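You operate a simulated robot arm through the tools that you are given. There is no shell and no other tool. Be economical: measure what you need, move in short steps, check, and stop when the job is done.

You are at the controls of a simulated two-armed robot. One attempt, no reset.

## Task
Free the blue-banded rod, tray it, fit the blue card and carry the green tray to the pick-up patch.
Fine: draw the green ring back, then open the clamp; use both hands for the tray; all three rods stay in it.

The check looks at the end state, three seconds after you hand in, the way a careful person would. Anything else that was tipped, shoved, dropped, spilled or broken makes it a failure.

## Robot
Two 7-joint arms with two-finger parallel grippers on one trunk, on a base that drives. Base frame: it is fixed to the floor where the robot stands at the start and does not move with it; the origin is under the middle of the robot, x ahead of it, y to its left, z up; the surface under the hand at the start is at about z = 0.92. Readings come in m, degrees, newtons and seconds.
The left shoulder is at the start at [0.06, 0.143, 0.926], the right one opposite. With the tool pointing down near the work surface each hand reaches from about 0.26 to 0.7 m from the robot's upright axis, wherever it stands, measured 20 degrees to its own side. Places, roughly: card frame of the green tray [0.5, 0.4, 0.9]; check rod with green bands [0.5, 1.5, 1]; clamp of the ring gauge rest [0.6, -0.1, 1]; green tray for good rods (45x19x5 cm) [0.5, 0.4, 0.9]; inside of the green tray for good rods [0.6, 0.4, 0.9]; pick-up patch at the scale end [0.6, -0.8, 0.9]; slide with the green ring [0.6, -0.2, 1]; slide with the red ring [0.6, 0.2, 1]. Payload 1.57 kg a hand.
The TCP of each hand is the grasp point between the finger pads, 0.03 m short of the fingertips. In the tool frame z runs along the fingers and y along their closing line. Largest opening 0.11 m; finger width 0.024, thickness 0.012; the body of the gripper, 0.048 by 0.112 m, starts 0.078 m behind the TCP.
Orientation is told as [roll, pitch, yaw] about the base's x, y, z axes, in that order, counted from this pose: with the fingers straight down and closing along the base's y, the tool's x points along the base's -x, its y along +y and its z along -z.

## Interface
- The arms move only by the tool servo_tool. It takes "left_plan", "right_plan" or both (then of equal length, played together; a hand with none holds still); each is a list of rows, each a list of 7 numbers: the turn, a rotation vector about the tool's x, y, z in degrees, then the shift along the tool's x, y, z in m, then the opening, from 0 (shut) to 1 (fully open). In form: [[ax, ay, az, x, y, z, jaw], ...]. A call has 1 to 10 rows; each row is the pose to reach, as a shift and turn from the pose commanded when the call began, along the tool's axes at that moment. Rows are played at 5 a second. More than 0.05 m and 8.6 degrees between two rows, or a gripper value outside its range, and nothing of the call is played. Where a pose cannot be reached the arm comes as near as it can. A force on the tool above 40 N (or 10 N above the force at the start of the call, whichever is more), or a blocked arm, ends the call early, and 0.2 s more pass. Each finger travels about 0.045 m/s and halts on what it meets, pressing with about 40 N; the grip force reading is that of the motor and also rises with nothing between the fingers. The clock runs only during rows and for 0.2 s after the last one: add rows that repeat a pose to give the fingers time. The reply holds the time, the measured pose of the TCP, the force on the tool along the base axes, the opening and the grip force, in the units named above and with some noise, with the torque about the TCP (base axes, N m) and any sound that the robot's microphone picked up, and new pictures: "pictures" is both (left out), scene, wrist or none (wrist: the cameras of the hands that moved).
- Cameras (640 x 400 px; columns grow to the right, rows downward): "scene" is now at [0.0476, -0.0136, 1.5348]; the picture's right is [-0.16, -0.99, 0.00], its down [-0.75, 0.13, -0.65] and it looks along [0.64, -0.11, -0.76] (base axes); focal length 242 px, centre (320, 200). "left" rides on the left gripper at [0.07, -0.016, -0.141] in its tool frame; the picture's right is [0.23, 0.97, 0.00], its down [-0.86, 0.20, -0.48] and it looks along [-0.47, 0.11, 0.88] (tool axes); focal length 222 px, centre (320, 200). "right" rides on the right gripper at [0.07, 0.016, -0.141] in its tool frame; the picture's right is [-0.23, 0.97, 0.00], its down [-0.86, -0.20, -0.48] and it looks along [-0.47, -0.11, 0.88] (tool axes); focal length 222 px, centre (320, 200). There is no depth. A picture from a camera that has moved, and an enlarged one, comes with that camera's place and axes in the base frame and with its lens.
- slide_trunk(by): slides the trunk up (or, below 0, down) by that many m; the arms and the scene camera ride with it, the base frame stays. It gives what a move gives, with no picture.
- base_move(legs): drives the robot by 1 to 6 legs, each [ahead, left, turn to the left] in m, m and degrees, along the robot's own axes; the way and the turn of a leg run together, so that a leg with both is an arc; at most 1.5 m and 180 degrees a leg. The arms and the cameras ride along, it lands a little off, and it stops where it bumps. It gives what a move gives, and a new picture of the scene camera.
- turn_head(pan, tilt): turns the head with the scene camera to pan (to the left, within 86 degrees either way) and tilt (down, from -29 to 69), counted from straight ahead of the robot. It gives what a move gives, and a new picture of the scene camera.
- enlarge(camera, box): a new picture of the part [left, top, right, bottom] of that camera's present view, enlarged. It takes no simulated time.
- finish_job(): hands the job in; it is judged then, once.

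Go step by step. Nothing tells you exact positions but the pictures and the camera data: compare them with the known pose of the tool, close in by small moves and look again before you grip or let go. The budget is 120 turns and 260 pictures, counting those below and the enlarged ones. Unless the task says otherwise, let go and move clear before handing in, and close with one line.

The tools are called after ">>>" as a command line: name --argument value ..., lists and objects as JSON in quotes. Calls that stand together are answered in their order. servo_tool: Moves the arms, as the interface text tells. Its arguments: {"type":"object","properties":{"left_plan":{"type":"array","items":{"type":"array","items":{"type":"number"}}},"right_plan":{"type":"array","items":{"type":"array","items":{"type":"number"}}},"pictures":{"type":"string","enum":["both","scene","wrist","none"]}},"required":[]} The other tools are called the same way: slide_trunk (by) slides the trunk up or down; base_move (legs) drives the base; turn_head (pan, tilt) turns the head that bears the scene camera; enlarge (camera, box) takes an enlarged picture of a part of a camera's view; finish_job () hands the job in.

At the start:

```text
time: 0.0
left_tool_pos: [0.4368, 0.2782, 1.0002]
left_tcp_rot: [0.0, 0.0, 0.0]
left_ft_force: [0.3, 0.5, 0.2]
left_ft_torque: [-0.04, -0.01, -0.03]
left_grip_width: 0.1098
left_gripper_force: 0.0
right_tool_pos: [0.4406, -0.1388, 0.9991]
right_tcp_rot: [0.0, -0.1, 0.0]
right_ft_force: [0.9, 0.9, -0.1]
right_ft_torque: [-0.01, 0.0, 0.02]
right_grip_width: 0.1099
right_gripper_force: 0.0
trunk travel left (down, up): [-0.525, 0.065]
robot x, y, heading: [0.003, 0.0018, -0.0]
head pan, tilt: [-9.4, 49.8]
```

scene: 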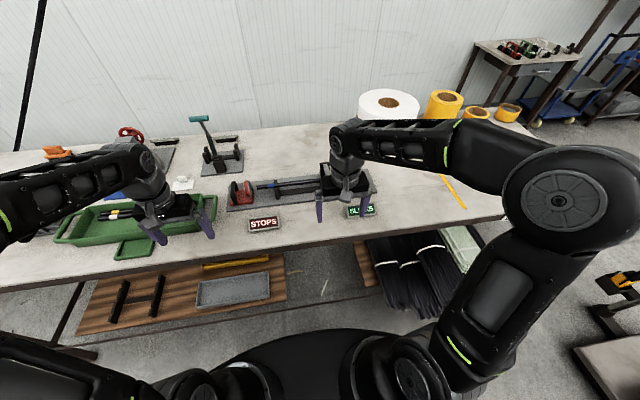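
right: 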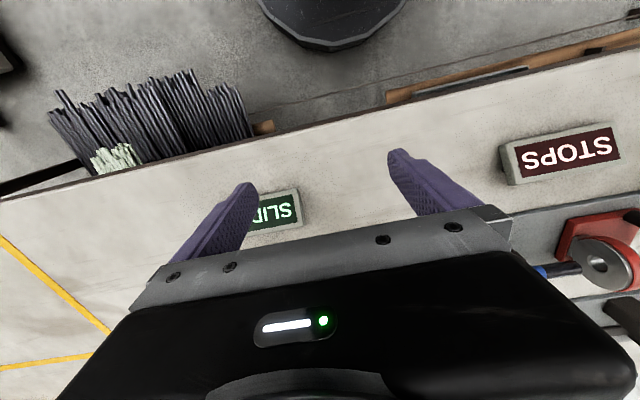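
left: 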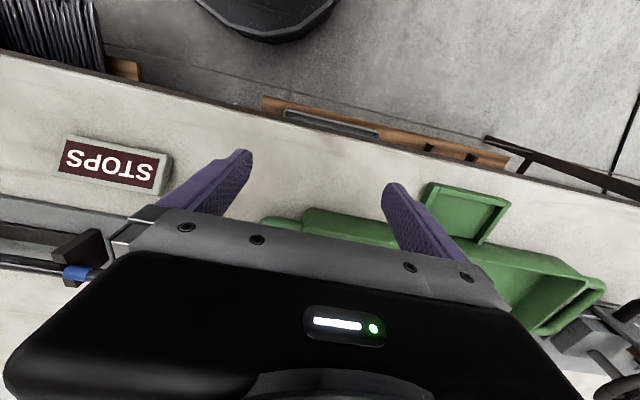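

I see the bench with the green tray at left, the ring gauge rest in the middle and signs in front. I'll look closer before moving.

>>> enlarge --camera "scene" --box '[200, 100, 400, 240]'

>>> enlarge --camera "scene" --box '[0, 100, 240, 270]'

```text
2.86 times, centred on (300, 170) of scene
camera zoom: at [0.0476, -0.0136, 1.5348], right [-0.16, -0.99, 0.0], down [-0.75, 0.13, -0.65], along [0.64, -0.11, -0.76], focal length 690 px, centre (377, 286)
```

zoom: 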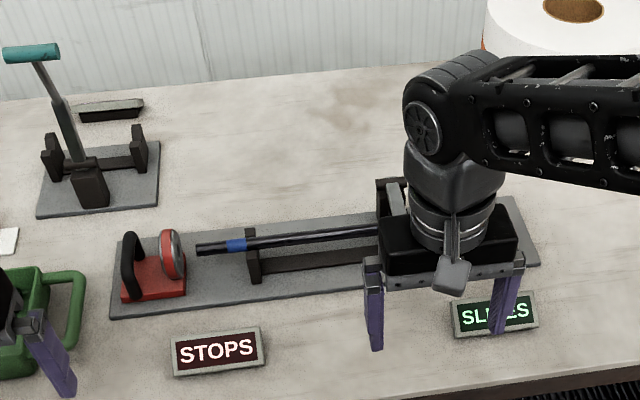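

```text
2.35 times, centred on (120, 185) of scene
camera zoom: at [0.0476, -0.0136, 1.5348], right [-0.16, -0.99, 0.0], down [-0.75, 0.13, -0.65], along [0.64, -0.11, -0.76], focal length 568 px, centre (791, 235)
```

zoom: 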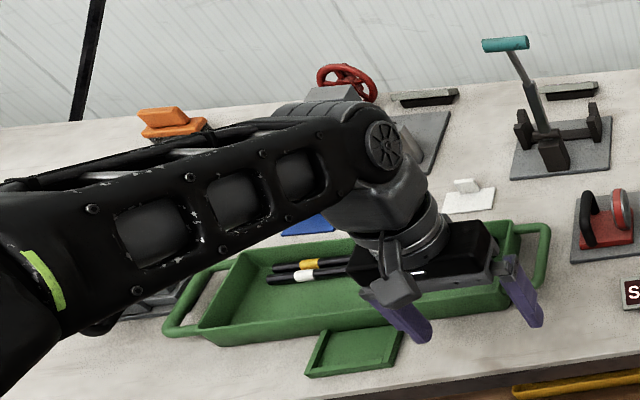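

The arms block the view; I'll pull both hands back a little and up to see the rest and tray.

>>> servo_tool --right_plan '[[0, 0, 0, 0, -0.04, -0.02, 1], [0, 0, 0, 0.02, -0.08, -0.04, 1], [0, 0, 0, 0.04, -0.12, -0.06, 1], [0, 0, 0, 0.06, -0.16, -0.06, 1], [0, 0, 0, 0.08, -0.2, -0.06, 1], [0, 0, 0, 0.1, -0.22, -0.06, 1]]' --left_plan '[[0, 0, 0, 0.03, 0, -0.03, 1], [0, 0, 0, 0.06, 0, -0.06, 1], [0, 0, 0, 0.09, -0.0, -0.08, 1], [0, 0, 0, 0.11, 0, -0.1, 1], [0, 0, 0, 0.13, 0, -0.1, 1], [0, 0, 0, 0.13, 0, -0.1, 1]]' --pictures "scene"

```text
time: 1.4
left_tool_pos: [0.3048, 0.2781, 1.0994]
left_tcp_rot: [-0.1, 0.0, 0.0]
left_ft_force: [-0.3, 0.6, -0.1]
left_ft_torque: [0.0, -0.03, 0.03]
left_grip_width: 0.1102
left_gripper_force: 0.1
right_tool_pos: [0.3404, -0.3594, 1.0603]
right_tcp_rot: [0.1, 0.1, 0.0]
right_ft_force: [0.1, 0.5, 0.5]
right_ft_torque: [0.04, 0.0, -0.02]
right_grip_width: 0.11
right_gripper_force: 0.0
trunk travel left (down, up): [-0.525, 0.065]
robot x, y, heading: [-0.0014, -0.0025, -0.1]
head pan, tilt: [-9.4, 49.8]
camera scene: at [0.0475, -0.0134, 1.5348], right [-0.16, -0.99, 0.0], down [-0.75, 0.13, -0.65], along [0.64, -0.11, -0.76], focal length 242 px, centre (320, 200)
```

scene: 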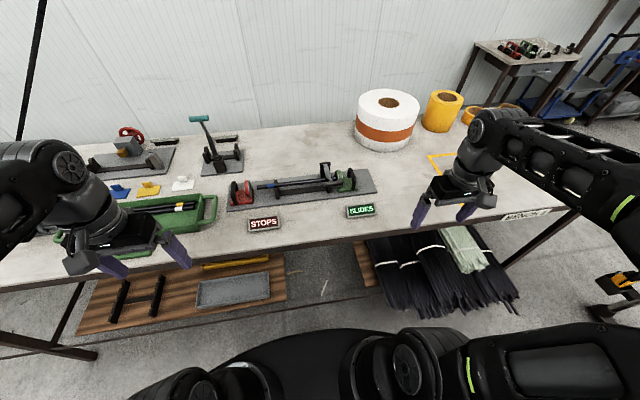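

>>> enlarge --camera "scene" --box '[220, 150, 380, 240]'

>>> enlarge --camera "scene" --box '[290, 150, 380, 206]'

>>> enlarge --camera "scene" --box '[30, 110, 250, 250]'

>>> enlarge --camera "scene" --box '[360, 80, 640, 260]'

```text
4.00 times, centred on (300, 195) of scene
camera zoom: at [0.0475, -0.0134, 1.5348], right [-0.16, -0.99, 0.0], down [-0.75, 0.13, -0.65], along [0.64, -0.11, -0.76], focal length 966 px, centre (400, 220)
```

zoom: 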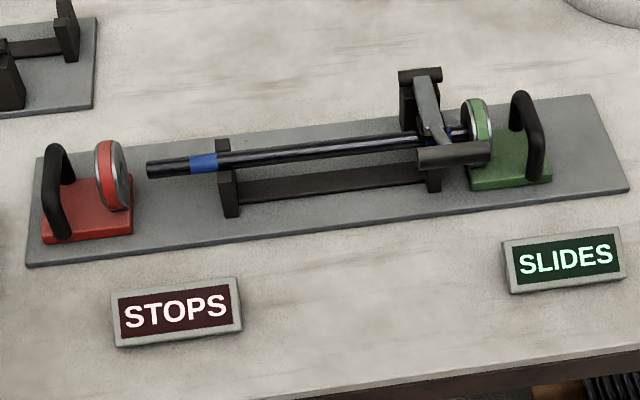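

```text
7.11 times, centred on (335, 178) of scene
camera zoom: at [0.0475, -0.0134, 1.5348], right [-0.16, -0.99, 0.0], down [-0.75, 0.13, -0.65], along [0.64, -0.11, -0.76], focal length 1718 px, centre (213, 356)
```

zoom: 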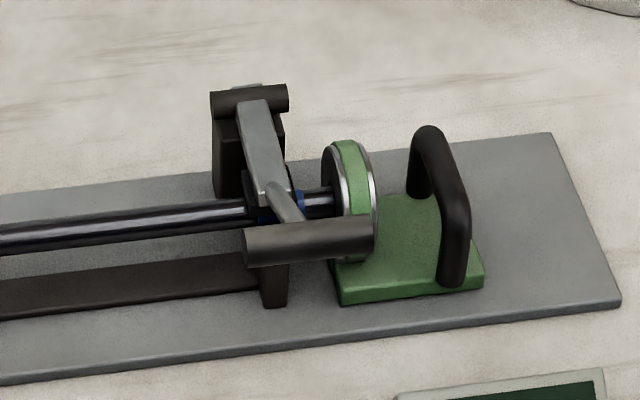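

```text
2.86 times, centred on (140, 180) of scene
camera zoom: at [0.0475, -0.0134, 1.5348], right [-0.16, -0.99, 0.0], down [-0.75, 0.13, -0.65], along [0.64, -0.11, -0.76], focal length 690 px, centre (834, 257)
```

zoom: 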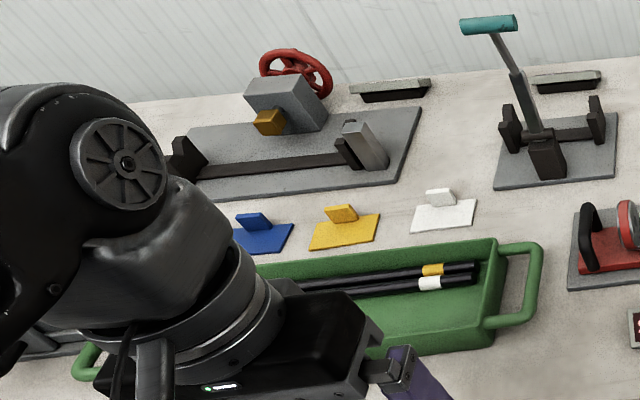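

```text
2.22 times, centred on (500, 170) of scene
camera zoom: at [0.0475, -0.0134, 1.5348], right [-0.16, -0.99, 0.0], down [-0.75, 0.13, -0.65], along [0.64, -0.11, -0.76], focal length 537 px, centre (-80, 267)
```

zoom: 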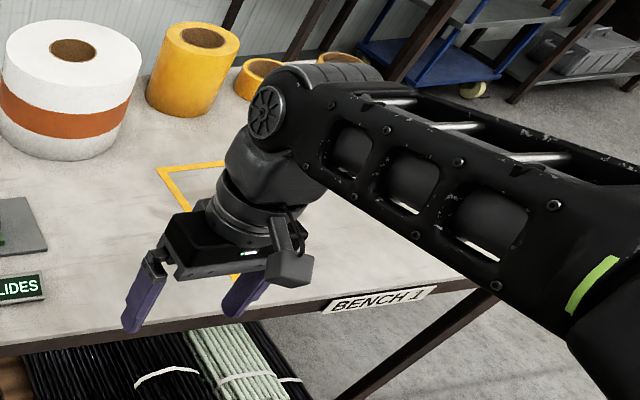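

The green slide's handle is a loop with a bar along x near (0.59, -0.21, 0.99); rod is along y near x=0.59. I'll hover the right hand above it and look down.

>>> servo_tool --right_plan '[[0, 0, 0, -0.03, 0.03, -0.01, 0.6], [0, 0, 0, -0.06, 0.06, -0.02, 0.3], [0, 0, 0, -0.09, 0.09, -0.03, 0.3], [0, 0, 0, -0.12, 0.12, -0.04, 0.3], [0, 0, 0, -0.15, 0.14, -0.05, 0.3], [0, 0, 0, -0.16, 0.147, -0.05, 0.3]]'

```text
time: 2.8
left_tool_pos: [0.3035, 0.2769, 1.0998]
left_tcp_rot: [0.1, -0.2, 0.1]
left_ft_force: [-1.2, -0.5, 0.8]
left_ft_torque: [0.04, -0.05, 0.01]
left_grip_width: 0.1099
left_gripper_force: 0.0
right_tool_pos: [0.4975, -0.2093, 1.1106]
right_tcp_rot: [0.1, -0.2, 0.2]
right_ft_force: [-0.3, 0.7, 0.4]
right_ft_torque: [-0.03, -0.01, 0.02]
right_grip_width: 0.0328
right_gripper_force: 0.0
trunk travel left (down, up): [-0.525, 0.065]
robot x, y, heading: [-0.0005, 0.0005, 0.2]
head pan, tilt: [-9.4, 49.8]
camera scene: at [0.0455, -0.0146, 1.5348], right [-0.16, -0.99, 0.0], down [-0.75, 0.13, -0.65], along [0.64, -0.1, -0.76], focal length 242 px, centre (320, 200)
camera right: at [0.4287, -0.1944, 1.2517], right [0.22, 0.97, 0.0], down [0.85, -0.2, 0.48], along [0.47, -0.11, -0.88], focal length 222 px, centre (320, 200)
```

scene: 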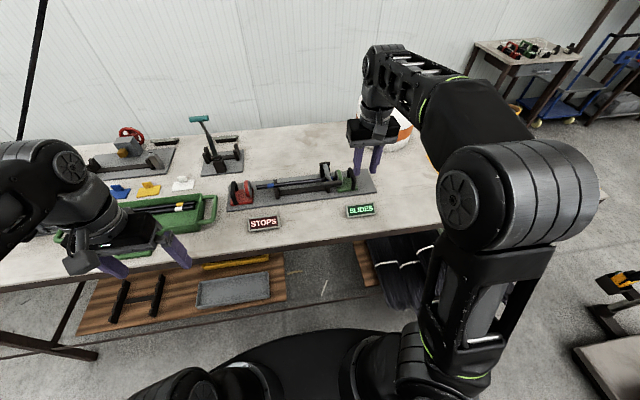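
right: 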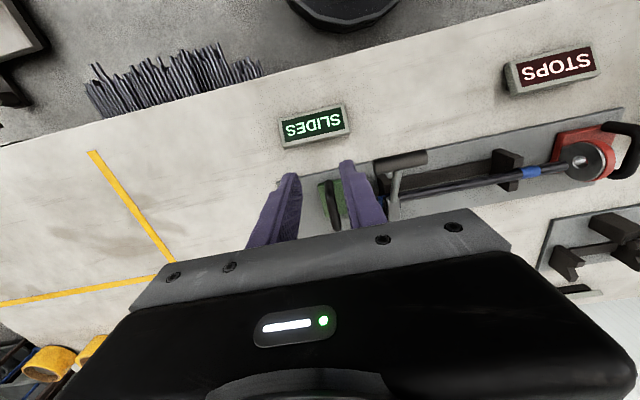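

>>> enlarge --camera "right" --box '[260, 120, 460, 245]'

>>> enlarge --camera "scene" --box '[290, 130, 410, 205]'

```text
3.20 times, centred on (360, 182) of right
camera zoom: at [0.4287, -0.1944, 1.2517], right [0.22, 0.97, 0.0], down [0.85, -0.2, 0.48], along [0.47, -0.11, -0.88], focal length 711 px, centre (192, 256)
```

zoom: 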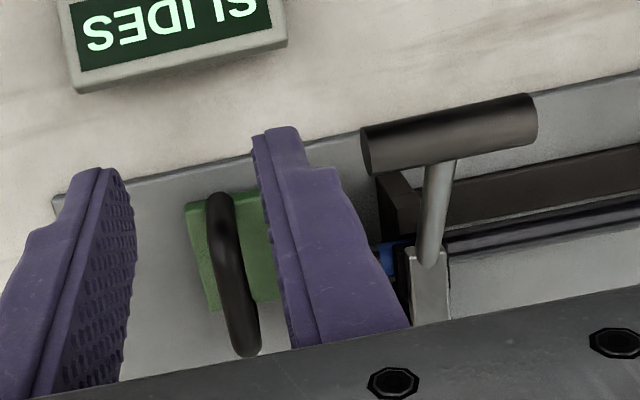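

```text
5.33 times, centred on (350, 168) of scene
camera zoom: at [0.0455, -0.0146, 1.5348], right [-0.16, -0.99, 0.0], down [-0.75, 0.13, -0.65], along [0.64, -0.1, -0.76], focal length 1289 px, centre (160, 373)
```

zoom: 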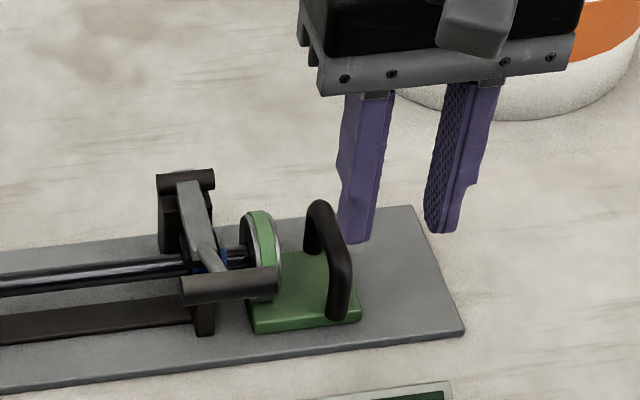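

The clamp handle is higher (about 1.03) than I first took; the slide handle is at y≈-0.213. I'll position over the slide handle and check.

>>> servo_tool --right_plan '[[0, 0, 0, -0.045, -0.003, 0, 0.3], [0, 0, 0, -0.09, -0.005, 0, 0.3], [0, 0, 0, -0.0925, -0.005, 0.04, 0.3], [0, 0, 0, -0.0925, -0.005, 0.075, 0.3], [0, 0, 0, -0.0925, -0.005, 0.075, 0.3]]' --pictures "none"

>>> enlarge --camera "scene" --box '[290, 130, 410, 205]'

>>> enlarge --camera "right" --box '[220, 100, 460, 250]'

```text
time: 4.0
left_tool_pos: [0.303, 0.2774, 1.0996]
left_tcp_rot: [0.0, 0.0, -0.1]
left_ft_force: [-0.3, 1.2, 0.2]
left_ft_torque: [0.0, -0.03, 0.01]
left_grip_width: 0.11
left_gripper_force: 0.1
right_tool_pos: [0.5914, -0.215, 1.0359]
right_tcp_rot: [0.0, -0.1, 0.0]
right_ft_force: [0.2, 1.6, 0.1]
right_ft_torque: [-0.05, -0.05, 0.01]
right_grip_width: 0.0331
right_gripper_force: 0.1
right hand out of reach, approached as far as the arm can: row 1, 2, 3
trunk travel left (down, up): [-0.525, 0.065]
robot x, y, heading: [0.0001, 0.0002, 0.1]
head pan, tilt: [-9.4, 49.8]
```

```text
5.33 times, centred on (350, 168) of scene
camera zoom: at [0.0457, -0.0133, 1.5349], right [-0.16, -0.99, 0.0], down [-0.75, 0.13, -0.65], along [0.64, -0.11, -0.76], focal length 1289 px, centre (160, 373)
```

zoom: 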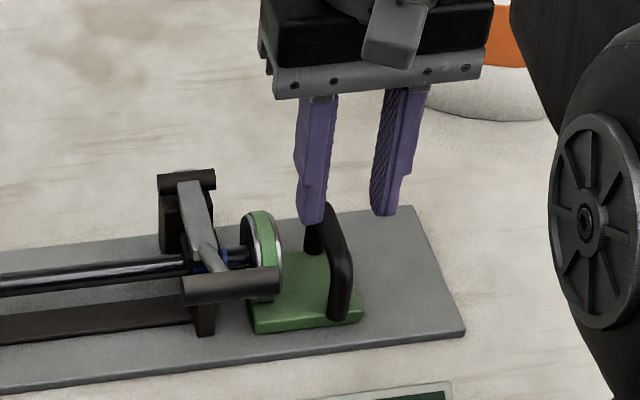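

```text
2.67 times, centred on (340, 175) of right
camera zoom: at [0.5221, -0.1997, 1.1781], right [0.23, 0.97, 0.0], down [0.85, -0.2, 0.48], along [0.47, -0.11, -0.88], focal length 592 px, centre (267, 267)
```

zoom: 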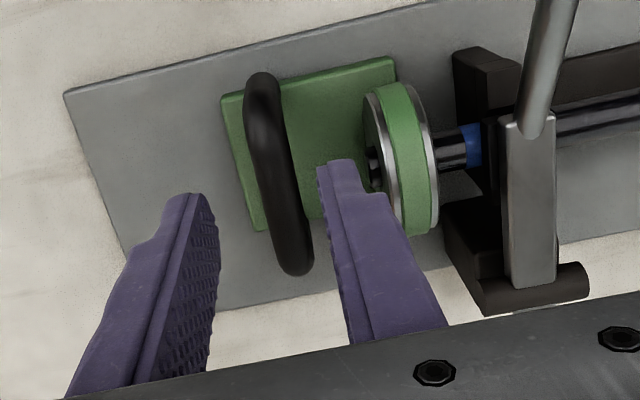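

Fingers straddle the handle bar with a few mm clear on each side. Descend and close.

>>> servo_tool --right_plan '[[0, 0, 0, 0, 0.001, 0.025, 0.3], [0, 0, 0, 0, 0.001, 0.045, 0.3], [0, 0, 0, 0, 0.001, 0.045, 0.0], [0, 0, 0, 0, 0.001, 0.045, 0.0], [0, 0, 0, 0, 0.001, 0.045, 0.0]]' --pictures "none"

>>> enlarge --camera "scene" --box '[290, 130, 410, 205]'

```text
time: 5.2
left_tool_pos: [0.3056, 0.2782, 1.0985]
left_tcp_rot: [0.0, -0.1, 0.0]
left_ft_force: [-0.1, 0.8, 0.0]
left_ft_torque: [-0.06, -0.02, -0.01]
left_grip_width: 0.1099
left_gripper_force: 0.1
right_tool_pos: [0.5922, -0.2143, 0.9902]
right_tcp_rot: [0.0, 0.0, 0.0]
right_ft_force: [0.5, 2.9, -3.4]
right_ft_torque: [0.01, -0.64, -0.04]
right_grip_width: 0.0137
right_gripper_force: 29.7
trunk travel left (down, up): [-0.525, 0.065]
robot x, y, heading: [-0.0015, -0.0033, 0.0]
head pan, tilt: [-9.4, 49.8]
```

```text
5.33 times, centred on (350, 168) of scene
camera zoom: at [0.0479, -0.0134, 1.5347], right [-0.16, -0.99, 0.0], down [-0.75, 0.13, -0.64], along [0.64, -0.11, -0.76], focal length 1289 px, centre (160, 373)
```

zoom: 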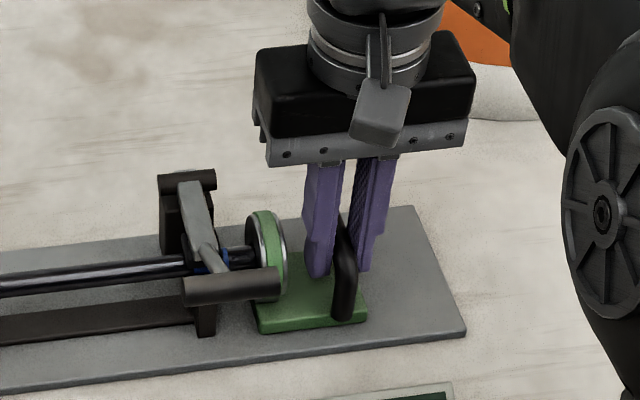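

Gripped (13.7 mm). Now draw the ring back along -y in small steps.

>>> servo_tool --right_plan '[[0, 0, 0, 0, -0.008, 0, 0.0], [0, 0, 0, 0, -0.016, 0, 0.0], [0, 0, 0, 0, -0.024, 0, 0.0], [0, 0, 0, 0, -0.032, 0, 0.0], [0, 0, 0, 0, -0.04, 0, 0.0], [0, 0, 0, 0, -0.048, 0, 0.0]]' --pictures "none"

>>> enlarge --camera "scene" --box '[290, 130, 410, 205]'

```text
time: 6.6
left_tool_pos: [0.3045, 0.2774, 1.0993]
left_tcp_rot: [0.0, 0.0, 0.0]
left_ft_force: [0.5, 0.2, 0.6]
left_ft_torque: [0.03, -0.01, 0.01]
left_grip_width: 0.1101
left_gripper_force: 0.0
right_tool_pos: [0.592, -0.2624, 0.9899]
right_tcp_rot: [0.0, 0.1, 0.0]
right_ft_force: [-6.0, 4.5, -3.7]
right_ft_torque: [0.14, 0.2, -0.13]
right_grip_width: 0.0135
right_gripper_force: 30.1
trunk travel left (down, up): [-0.525, 0.065]
robot x, y, heading: [0.0002, -0.0009, -0.0]
head pan, tilt: [-9.4, 49.8]
```

```text
5.33 times, centred on (350, 168) of scene
camera zoom: at [0.0472, -0.0132, 1.5348], right [-0.16, -0.99, 0.0], down [-0.75, 0.12, -0.65], along [0.64, -0.11, -0.76], focal length 1289 px, centre (160, 373)
```

zoom: 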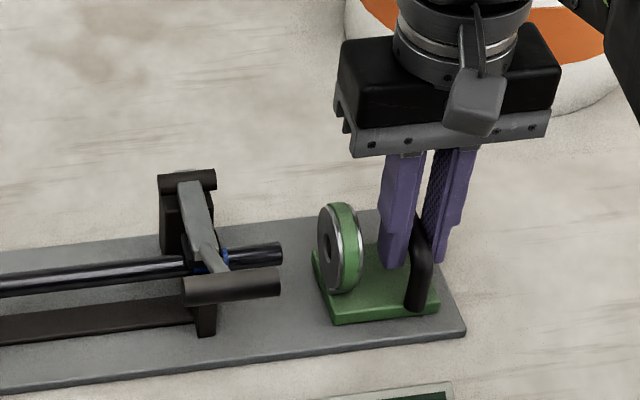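

Ring is clear of the rod. I'll release the slide handle, rise, retreat, and pitch the hand forward so the fingers can push the clamp handle up from below.

>>> servo_tool --right_plan '[[0, 0, 0, 0, 0, 0, 0.3], [0, 0, 0, 0, 0, 0, 0.3], [0, 0, 0, 0, 0, -0.035, 0.3], [0, 0, 0, 0.03, 0, -0.07, 0.3], [0, -8, 0, 0.07, 0, -0.07, 0.25], [0, -16, 0, 0.11, 0.02, -0.07, 0.25], [0, -24, 0, 0.15, 0.05, -0.07, 0.25], [0, -32, 0, 0.17, 0.08, -0.06, 0.25], [0, -40, 0, 0.17, 0.11, -0.05, 0.25], [0, -45, 0, 0.17, 0.127, -0.04, 0.25]]'

```text
time: 8.8
left_tool_pos: [0.3058, 0.2779, 1.0995]
left_tcp_rot: [-0.1, -0.1, 0.0]
left_ft_force: [-0.6, 0.4, 0.0]
left_ft_torque: [0.02, 0.0, -0.01]
left_grip_width: 0.1098
left_gripper_force: 0.0
right_tool_pos: [0.4365, -0.1312, 1.0371]
right_tcp_rot: [0.0, -45.0, 0.1]
right_ft_force: [-0.2, -0.4, 0.0]
right_ft_torque: [-0.01, 0.0, 0.0]
right_grip_width: 0.0275
right_gripper_force: 0.1
right hand out of reach, approached as far as the arm can: row 10
trunk travel left (down, up): [-0.525, 0.065]
robot x, y, heading: [0.0, 0.0006, 0.1]
head pan, tilt: [-9.4, 49.8]
camera scene: at [0.0484, -0.0133, 1.5347], right [-0.16, -0.99, 0.0], down [-0.75, 0.13, -0.64], along [0.64, -0.11, -0.76], focal length 242 px, centre (320, 200)
camera right: at [0.2892, -0.1142, 1.0899], right [0.16, 0.97, 0.16], down [0.27, -0.2, 0.94], along [0.95, -0.11, -0.29], focal length 222 px, centre (320, 200)
```

scene: 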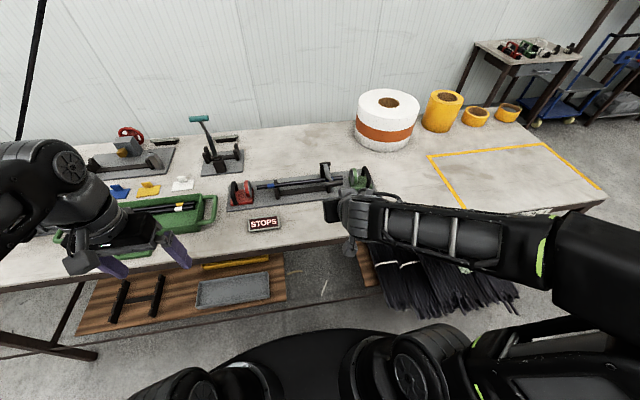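
right: 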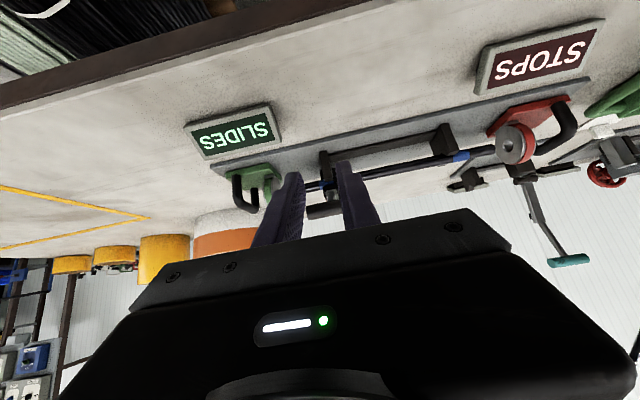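

>>> enlarge --camera "right" --box '[220, 100, 460, 250]'

>>> enlarge --camera "scene" --box '[290, 140, 410, 215]'

```text
2.67 times, centred on (340, 175) of right
camera zoom: at [0.2892, -0.1142, 1.0899], right [0.16, 0.97, 0.16], down [0.27, -0.2, 0.94], along [0.95, -0.11, -0.29], focal length 592 px, centre (267, 267)
```

zoom: 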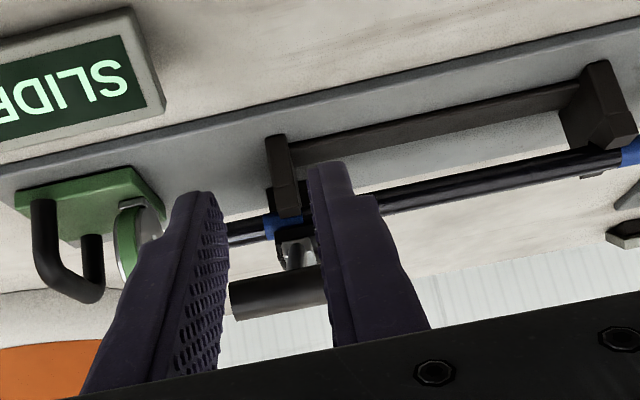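

```text
5.33 times, centred on (350, 178) of scene
camera zoom: at [0.0484, -0.0133, 1.5347], right [-0.16, -0.99, 0.0], down [-0.75, 0.13, -0.64], along [0.64, -0.11, -0.76], focal length 1289 px, centre (160, 320)
```

zoom: 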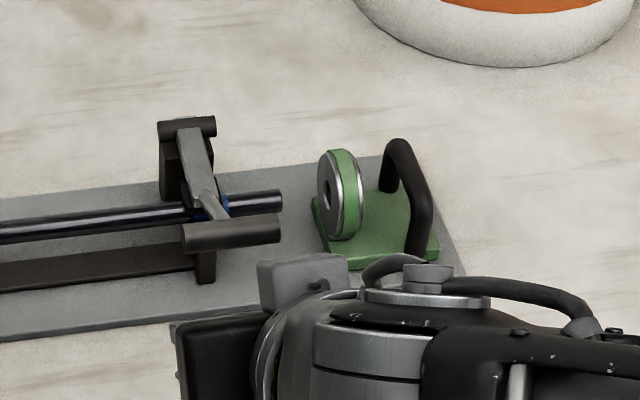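

The clamp handle bar is at about (0.52, -0.131, 1.032), stalk between my fingers in y. I lower and come under it in small steps.

>>> servo_tool --right_plan '[[0, 0, 0, 0.004, 0.002, 0.017, 0.25], [0, 0, 0, 0.0071, 0.002, 0.0354, 0.25], [0, 0, 0, 0.0071, 0.002, 0.0354, 0.25]]' --pictures "none"

>>> enlarge --camera "right" --box '[220, 100, 460, 250]'

```text
time: 9.6
left_tool_pos: [0.3049, 0.2778, 1.0987]
left_tcp_rot: [0.0, 0.0, 0.1]
left_ft_force: [-0.4, -0.5, -0.2]
left_ft_torque: [0.0, 0.01, -0.02]
left_grip_width: 0.1102
left_gripper_force: 0.0
right_tool_pos: [0.4576, -0.1286, 1.0085]
right_tcp_rot: [-0.1, -45.0, 0.1]
right_ft_force: [-0.6, -1.1, 0.7]
right_ft_torque: [0.01, 0.0, 0.0]
right_grip_width: 0.0274
right_gripper_force: 0.0
trunk travel left (down, up): [-0.525, 0.065]
robot x, y, heading: [0.0007, -0.0006, 0.1]
head pan, tilt: [-9.4, 49.8]
```

```text
2.67 times, centred on (340, 175) of right
camera zoom: at [0.309, -0.1128, 1.0602], right [0.16, 0.97, 0.16], down [0.27, -0.2, 0.94], along [0.95, -0.11, -0.29], focal length 592 px, centre (267, 267)
```

zoom: 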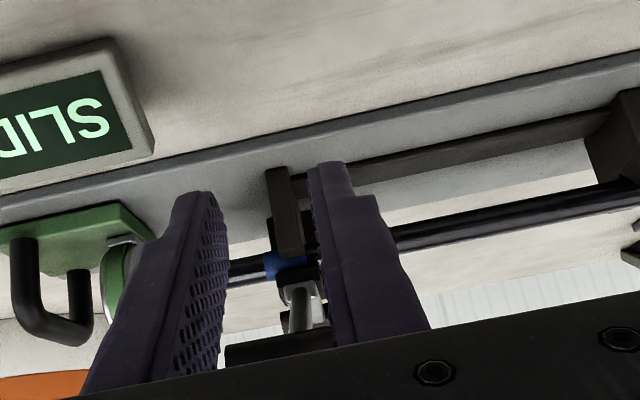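

>>> servo_tool --right_plan '[[0, 0, 0, -0.0155, 0, 0.0119, 0.25], [0, 0, 0, -0.032, 0, 0.0119, 0.25], [0, 0, 0, -0.0466, 0, 0.0119, 0.25], [0, 0, 0, -0.0607, 0, 0.0063, 0.25], [0, 0, 0, -0.077, 0, 0, 0.25], [0, 0, 0, -0.0954, 0, -0.0029, 0.25], [0, 0, 0, -0.1123, 0, -0.0043, 0.25]]' --pictures "none"

>>> enlarge --camera "right" --box '[220, 100, 460, 250]'

>>> enlarge --camera "scene" --box '[290, 140, 410, 215]'

```text
time: 11.2
left_tool_pos: [0.305, 0.2771, 1.1004]
left_tcp_rot: [0.1, 0.0, 0.0]
left_ft_force: [-0.7, -0.2, -0.2]
left_ft_torque: [-0.02, -0.03, -0.01]
left_grip_width: 0.1102
left_gripper_force: 0.1
right_tool_pos: [0.5331, -0.1299, 1.0917]
right_tcp_rot: [0.0, -45.0, 0.0]
right_ft_force: [0.2, 0.1, 0.8]
right_ft_torque: [0.01, 0.02, 0.01]
right_grip_width: 0.0274
right_gripper_force: 0.1
trunk travel left (down, up): [-0.525, 0.065]
robot x, y, heading: [0.0044, 0.0005, -0.2]
head pan, tilt: [-9.4, 49.8]
```

```text
2.67 times, centred on (340, 175) of right
camera zoom: at [0.3851, -0.1132, 1.1431], right [0.16, 0.97, 0.16], down [0.27, -0.2, 0.94], along [0.95, -0.11, -0.29], focal length 592 px, centre (267, 267)
```

zoom: 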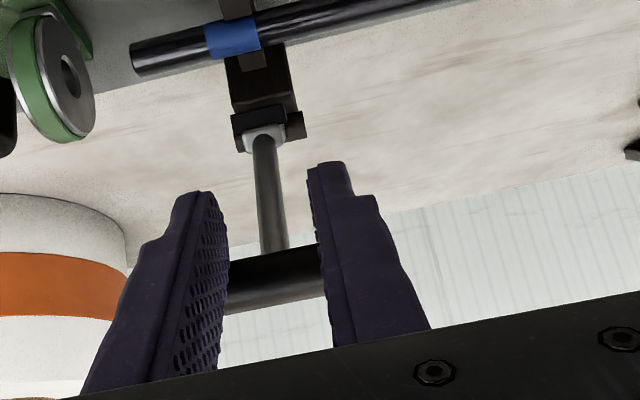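

```text
5.33 times, centred on (350, 178) of scene
camera zoom: at [0.0478, -0.0137, 1.5347], right [-0.16, -0.99, 0.0], down [-0.75, 0.13, -0.65], along [0.64, -0.11, -0.76], focal length 1289 px, centre (160, 320)
```

zoom: 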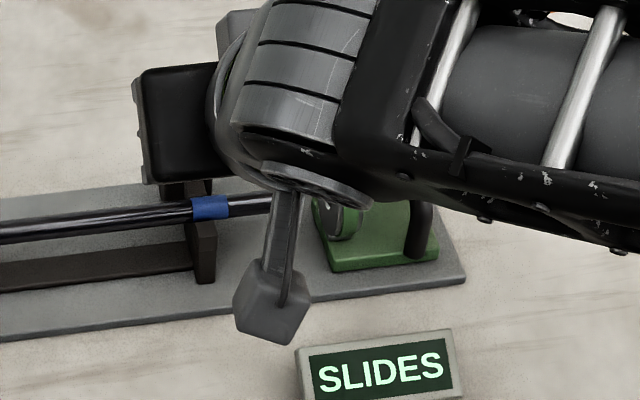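

Clamp handle is rising on the fingers. Continue the arc past vertical.

>>> servo_tool --right_plan '[[0, 0, 0, -0.0235, 0, 0.0033, 0.25], [0, 0, 0, -0.0468, 0, 0.0096, 0.25], [0, 0, 0, -0.0694, 0, 0.0195, 0.25], [0, 0, 0, -0.0885, 0, 0.0329, 0.25], [0, 0, 0, -0.1053, 0, 0.0502, 0.25]]' --pictures "none"

>>> enlarge --camera "right" --box '[220, 100, 460, 250]'

>>> enlarge --camera "scene" --box '[270, 110, 430, 210]'

```text
time: 12.4
left_tool_pos: [0.3059, 0.2771, 1.0992]
left_tcp_rot: [0.0, 0.1, 0.1]
left_ft_force: [0.6, -0.1, -0.2]
left_ft_torque: [0.0, -0.01, 0.03]
left_grip_width: 0.1096
left_gripper_force: 0.1
right_tool_pos: [0.6443, -0.1289, 1.1299]
right_tcp_rot: [0.0, -44.7, 0.0]
right_ft_force: [0.4, 1.0, -11.1]
right_ft_torque: [-0.07, 0.73, 0.09]
right_grip_width: 0.0275
right_gripper_force: 0.1
trunk travel left (down, up): [-0.525, 0.065]
robot x, y, heading: [-0.0021, -0.0027, 0.2]
head pan, tilt: [-9.4, 49.8]
```

```text
2.67 times, centred on (340, 175) of right
camera zoom: at [0.4963, -0.1133, 1.1814], right [0.16, 0.97, 0.16], down [0.27, -0.2, 0.94], along [0.95, -0.11, -0.3], focal length 592 px, centre (267, 267)
```

zoom: 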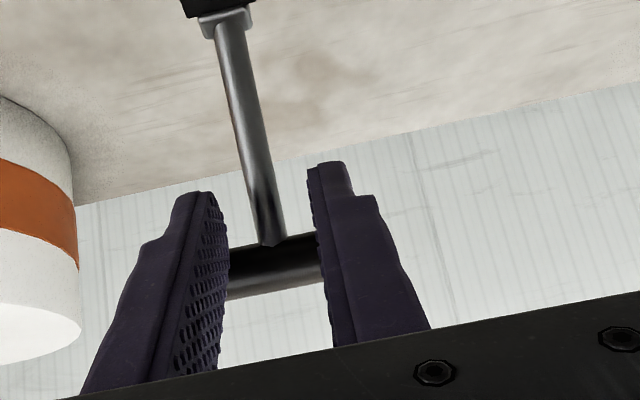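

```text
4.00 times, centred on (350, 160) of scene
camera zoom: at [0.0489, -0.0137, 1.5346], right [-0.16, -0.99, 0.0], down [-0.75, 0.13, -0.64], along [0.64, -0.11, -0.76], focal length 966 px, centre (200, 360)
```

zoom: 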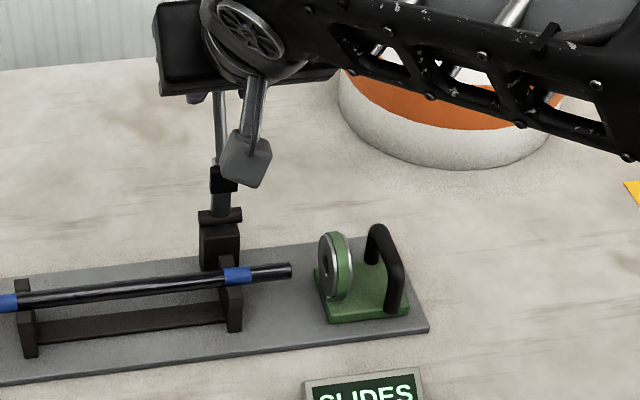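

Lever is about upright. Nudge a bit more past vertical, slightly lower.

>>> servo_tool --right_plan '[[0, 0, 0, -0.001, 0, 0.008, 0.25], [0, 0, 0, -0.0085, 0, 0.0198, 0.25], [0, 0, 0, -0.013, 0, 0.03, 0.25]]' --pictures "none"

>>> enlarge --camera "right" --box '[220, 100, 460, 250]'

```text
time: 13.0
left_tool_pos: [0.3047, 0.2769, 1.0995]
left_tcp_rot: [0.0, 0.0, -0.1]
left_ft_force: [0.2, -0.1, 0.0]
left_ft_torque: [-0.03, -0.01, 0.0]
left_grip_width: 0.1103
left_gripper_force: 0.0
right_tool_pos: [0.6563, -0.1278, 1.1184]
right_tcp_rot: [-0.3, -44.3, 0.2]
right_ft_force: [-8.8, 0.5, -1.2]
right_ft_torque: [0.01, 0.07, -0.15]
right_grip_width: 0.0275
right_gripper_force: 0.0
trunk travel left (down, up): [-0.525, 0.065]
robot x, y, heading: [0.0047, -0.0057, -0.1]
head pan, tilt: [-9.4, 49.8]
stopped in row 2 (right hand): the force on the tool passed its limit at 46 N (the readings are from after the stop); the commanded pose is now the measured one
```

```text
2.67 times, centred on (340, 175) of right
camera zoom: at [0.5084, -0.1121, 1.1728], right [0.16, 0.97, 0.16], down [0.28, -0.2, 0.94], along [0.95, -0.11, -0.3], focal length 592 px, centre (267, 267)
```

zoom: 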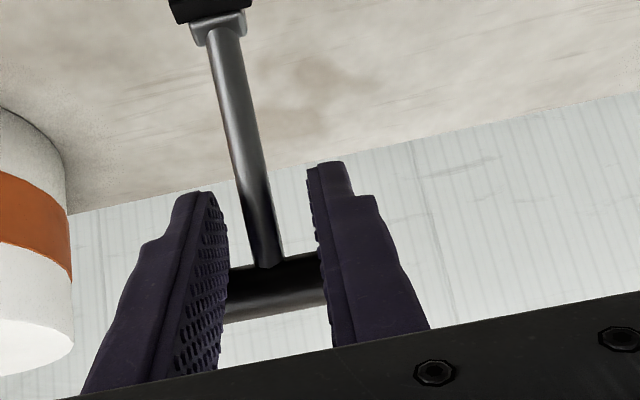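

It hit its end stop. I back off slowly and see if the lever stays.

>>> servo_tool --right_plan '[[0, 0, 0, 0.007, 0, -0.007, 0.25], [0, 0, 0, 0.018, 0, -0.018, 0.25], [0, 0, 0, 0.035, 0, -0.035, 0.25]]' --pictures "none"

>>> enlarge --camera "right" --box '[220, 100, 460, 250]'

```text
time: 13.8
left_tool_pos: [0.3055, 0.2763, 1.0995]
left_tcp_rot: [0.0, 0.0, 0.0]
left_ft_force: [-1.1, -0.5, 0.0]
left_ft_torque: [0.04, -0.02, 0.03]
left_grip_width: 0.1099
left_gripper_force: 0.0
right_tool_pos: [0.6071, -0.13, 1.1219]
right_tcp_rot: [-0.1, -44.6, 0.1]
right_ft_force: [-0.3, -0.1, 0.6]
right_ft_torque: [0.01, -0.01, 0.01]
right_grip_width: 0.0275
right_gripper_force: 0.0
trunk travel left (down, up): [-0.525, 0.065]
robot x, y, heading: [0.0018, 0.0006, -0.0]
head pan, tilt: [-9.4, 49.8]
```

```text
2.67 times, centred on (340, 175) of right
camera zoom: at [0.4588, -0.113, 1.1749], right [0.16, 0.97, 0.16], down [0.27, -0.2, 0.94], along [0.95, -0.11, -0.3], focal length 592 px, centre (267, 267)
```

zoom: 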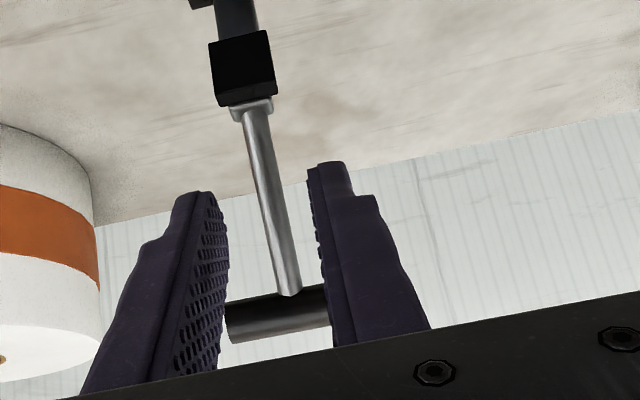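

The lever stays open. Now retract the right hand and unpitch it, and start turning the left hand 90° so it can grip the rod across x.

>>> servo_tool --right_plan '[[0, 0, 0, 0.02, 0, -0.02, 0.25], [0, 5, 0, 0.045, -0.02, -0.045, 0.25], [0, 10, 0, 0.07, -0.05, -0.07, 0.25], [0, 16, 0, 0.095, -0.08, -0.095, 0.25], [0, 22, 0, 0.12, -0.11, -0.12, 0.25], [0, 28, 0, 0.135, -0.14, -0.135, 0.25], [0, 34, 0, 0.14, -0.17, -0.14, 0.25], [0, 40, 0, 0.14, -0.2, -0.14, 0.25], [0, 45, 0, 0.14, -0.22, -0.14, 0.25]]' --left_plan '[[0, 0, 8.5, -0.01, 0, 0, 0.6], [0, 0, 17, -0.03, 0, 0, 0.5], [0, 0, 25.5, -0.05, 0, 0, 0.4], [0, 0, 34, -0.07, 0, 0, 0.4], [0, 0, 42.5, -0.09, 0, 0, 0.4], [0, 0, 51, -0.1, 0, 0, 0.4], [0, 0, 59.5, -0.1, 0, 0, 0.4], [0, 0, 68, -0.1, 0, 0, 0.4], [0, 0, 76.5, -0.1, 0, 0, 0.4]]' --pictures "scene"

```text
time: 15.8
left_tool_pos: [0.4047, 0.277, 1.0995]
left_tcp_rot: [-0.1, -0.1, -76.6]
left_ft_force: [-1.1, 0.2, 0.1]
left_ft_torque: [-0.01, 0.02, -0.01]
left_grip_width: 0.0441
left_gripper_force: 0.1
right_tool_pos: [0.4085, -0.332, 1.1257]
right_tcp_rot: [-0.3, -3.7, 0.0]
right_ft_force: [0.8, -0.6, 0.2]
right_ft_torque: [-0.04, 0.02, 0.0]
right_grip_width: 0.0276
right_gripper_force: 0.1
right hand out of reach, approached as far as the arm can: row 9
trunk travel left (down, up): [-0.525, 0.065]
robot x, y, heading: [-0.0, -0.0002, -0.2]
head pan, tilt: [-9.4, 49.8]
camera scene: at [0.0465, -0.0135, 1.5348], right [-0.16, -0.99, 0.0], down [-0.75, 0.13, -0.65], along [0.64, -0.11, -0.76], focal length 242 px, centre (320, 200)
```

scene: 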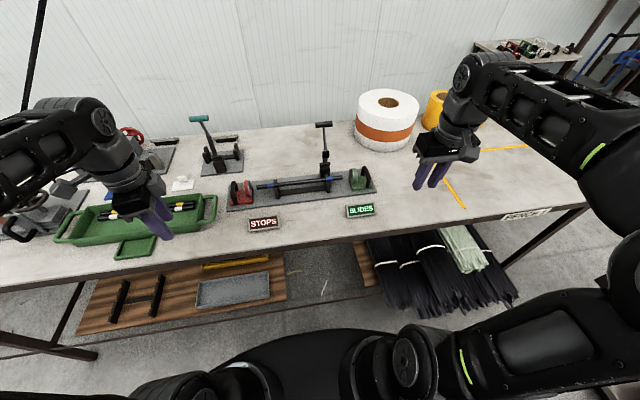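

>>> enlarge --camera "scene" --box '[240, 160, 360, 235]'

>>> enlarge --camera "scene" --box '[40, 160, 240, 285]'

```text
5.33 times, centred on (300, 198) of scene
camera zoom: at [0.0465, -0.0135, 1.5348], right [-0.16, -0.99, 0.0], down [-0.75, 0.13, -0.65], along [0.64, -0.11, -0.76], focal length 1289 px, centre (427, 213)
```

zoom: 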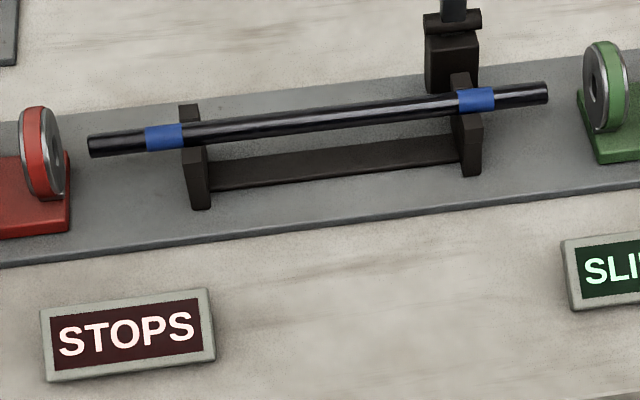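

```text
3.20 times, centred on (140, 222) of scene
camera zoom: at [0.0465, -0.0135, 1.5348], right [-0.16, -0.99, 0.0], down [-0.75, 0.13, -0.65], along [0.64, -0.11, -0.76], focal length 773 px, centre (896, 128)
```

zoom: 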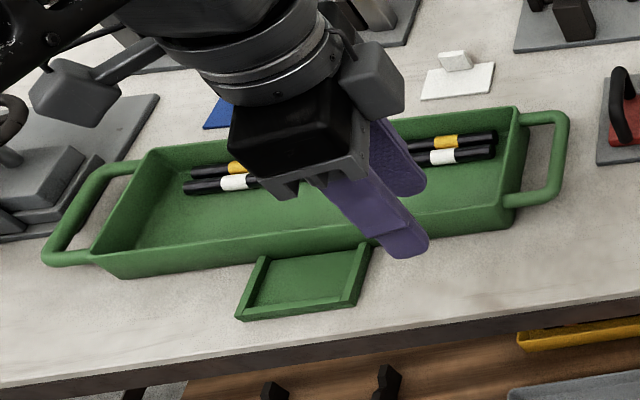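

Rod measured: x≈0.601, y from -0.18 to 0.10, z≈0.971. I bring the left hand over its middle with the fingers closing along x.

>>> servo_tool --left_plan '[[0, 0, 3, -0.042, 0.014, 0, 0.4], [0, 0, 6, -0.084, 0.028, 0, 0.4], [0, 0, 9, -0.126, 0.042, 0, 0.4], [0, 0, 12, -0.168, 0.056, 0, 0.4], [0, 0, 13.4, -0.21, 0.07, 0, 0.4], [0, 0, 13.4, -0.252, 0.084, 0, 0.4], [0, 0, 13.4, -0.294, 0.098, 0, 0.4], [0, 0, 13.4, -0.33, 0.11, 0, 0.4], [0, 0, 13.4, -0.354, 0.117, 0.02, 0.4], [0, 0, 13.4, -0.354, 0.117, 0.04, 0.4]]'

```text
time: 18.0
left_tool_pos: [0.5575, 0.0343, 1.1145]
left_tcp_rot: [5.4, -1.0, -89.0]
left_ft_force: [0.2, -0.7, 0.1]
left_ft_torque: [0.11, 0.04, -0.02]
left_grip_width: 0.0441
left_gripper_force: 0.1
left hand out of reach, approached as far as the arm can: row 5, 6, 7, 8, 9, 10
right_tool_pos: [0.4098, -0.334, 1.1232]
right_tcp_rot: [-0.2, -3.6, -0.2]
right_ft_force: [-0.5, -0.5, 0.1]
right_ft_torque: [0.04, 0.05, -0.02]
right_grip_width: 0.0273
right_gripper_force: 0.1
trunk travel left (down, up): [-0.525, 0.065]
robot x, y, heading: [0.0022, 0.0004, -0.1]
head pan, tilt: [-9.4, 49.8]
camera scene: at [0.0495, -0.0174, 1.5346], right [-0.16, -0.99, 0.0], down [-0.75, 0.13, -0.64], along [0.63, -0.1, -0.77], focal length 242 px, centre (320, 200)
camera left: at [0.5272, 0.1079, 1.2517], right [0.96, 0.25, 0.09], down [0.17, -0.84, 0.51], along [0.2, -0.48, -0.86], focal length 222 px, centre (320, 200)
```

scene: 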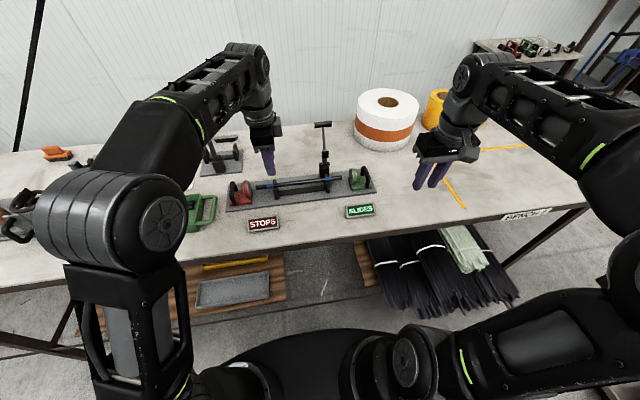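
left: 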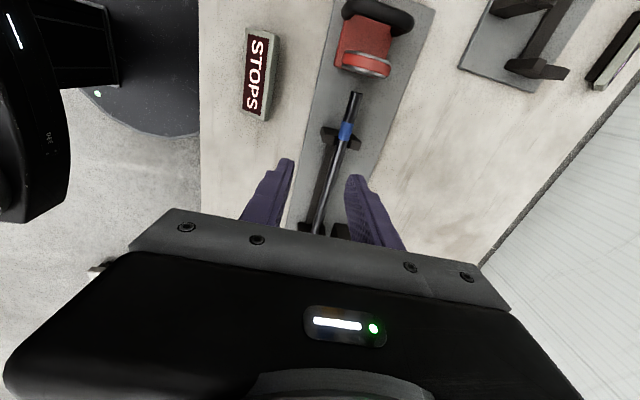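

The left arm is at its reach limit at this height; raising the trunk will help.

>>> slide_trunk --by 0.06

```text
time: 19.0
left_tool_pos: [0.5562, 0.0392, 1.1763]
left_tcp_rot: [5.6, -1.1, -89.0]
left_ft_force: [-0.4, 0.4, -0.9]
left_ft_torque: [-0.02, 0.0, -0.02]
left_grip_width: 0.0443
left_gripper_force: 0.1
right_tool_pos: [0.4089, -0.3322, 1.1861]
right_tcp_rot: [-0.4, -3.9, -0.1]
right_ft_force: [0.6, 0.4, 0.4]
right_ft_torque: [0.03, -0.03, -0.02]
right_grip_width: 0.0275
right_gripper_force: 0.0
trunk travel left (down, up): [-0.585, 0.005]
robot x, y, heading: [0.0005, 0.0009, 0.2]
head pan, tilt: [-9.4, 49.8]
```

>>> servo_tool --left_plan '[[1.4, 0.3, 0.3, -0.02, 0.008, 0.035, 0.4], [2.8, 0.6, 0.6, -0.04, 0.015, 0.07, 0.4], [4.2, 0.8, 0.8, -0.06, 0.023, 0.105, 0.4], [5.4, 1, 1, -0.08, 0.0304, 0.1397, 0.4], [5.4, 1, 1, -0.08, 0.0304, 0.1397, 0.4]]'

>>> enlarge --camera "scene" --box '[240, 160, 360, 235]'

>>> enlarge --camera "left" --box '[220, 100, 460, 250]'

```text
time: 20.2
left_tool_pos: [0.6011, -0.0436, 1.0398]
left_tcp_rot: [0.2, -0.2, -89.9]
left_ft_force: [0.4, -0.8, 0.1]
left_ft_torque: [0.03, 0.0, 0.01]
left_grip_width: 0.0438
left_gripper_force: 0.1
right_tool_pos: [0.4084, -0.332, 1.1868]
right_tcp_rot: [-0.4, -3.9, -0.1]
right_ft_force: [-0.3, 0.5, 0.2]
right_ft_torque: [-0.04, -0.03, 0.02]
right_grip_width: 0.0275
right_gripper_force: 0.0
trunk travel left (down, up): [-0.585, 0.005]
robot x, y, heading: [-0.0018, 0.0007, 0.3]
head pan, tilt: [-9.4, 49.8]
camera scene: at [0.0464, -0.0134, 1.5948], right [-0.16, -0.99, 0.0], down [-0.75, 0.13, -0.65], along [0.64, -0.11, -0.76], focal length 242 px, centre (320, 200)
camera left: at [0.5841, 0.0269, 1.1811], right [0.97, 0.23, 0.0], down [0.2, -0.85, 0.48], along [0.11, -0.47, -0.88], focal length 222 px, centre (320, 200)
```

scene: 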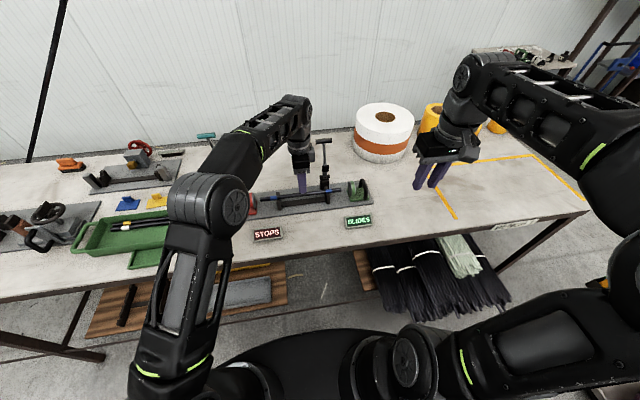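
left: 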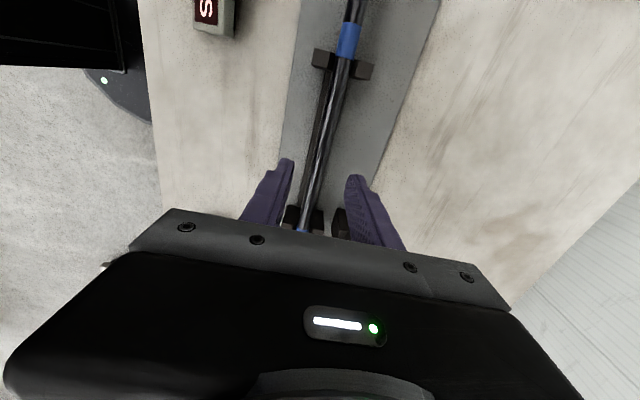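

```text
5.33 times, centred on (300, 198) of scene
camera zoom: at [0.0464, -0.0134, 1.5948], right [-0.16, -0.99, 0.0], down [-0.75, 0.13, -0.65], along [0.64, -0.11, -0.76], focal length 1289 px, centre (427, 213)
```

zoom: 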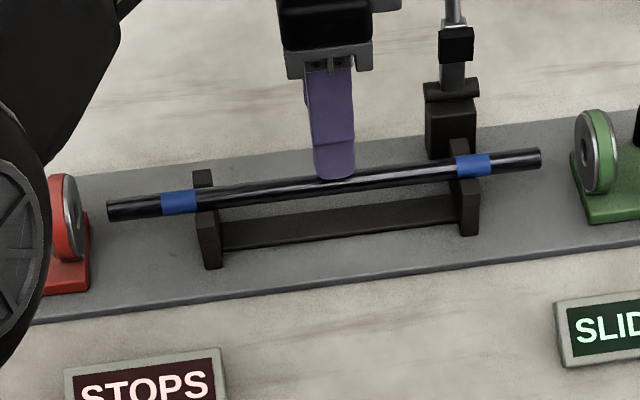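

```text
2.67 times, centred on (340, 175) of left
camera zoom: at [0.5841, 0.0269, 1.1811], right [0.97, 0.23, 0.0], down [0.2, -0.85, 0.48], along [0.11, -0.47, -0.88], focal length 592 px, centre (267, 267)
```

zoom: 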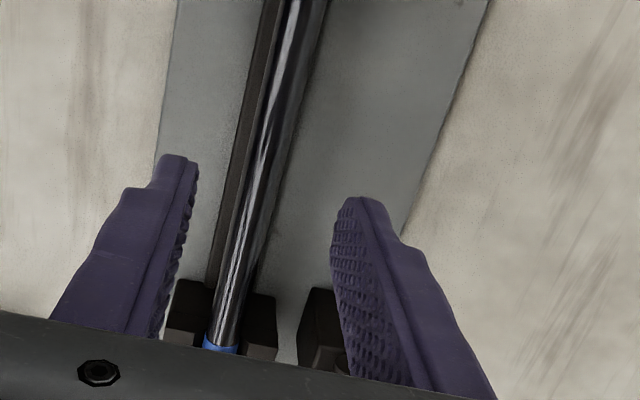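

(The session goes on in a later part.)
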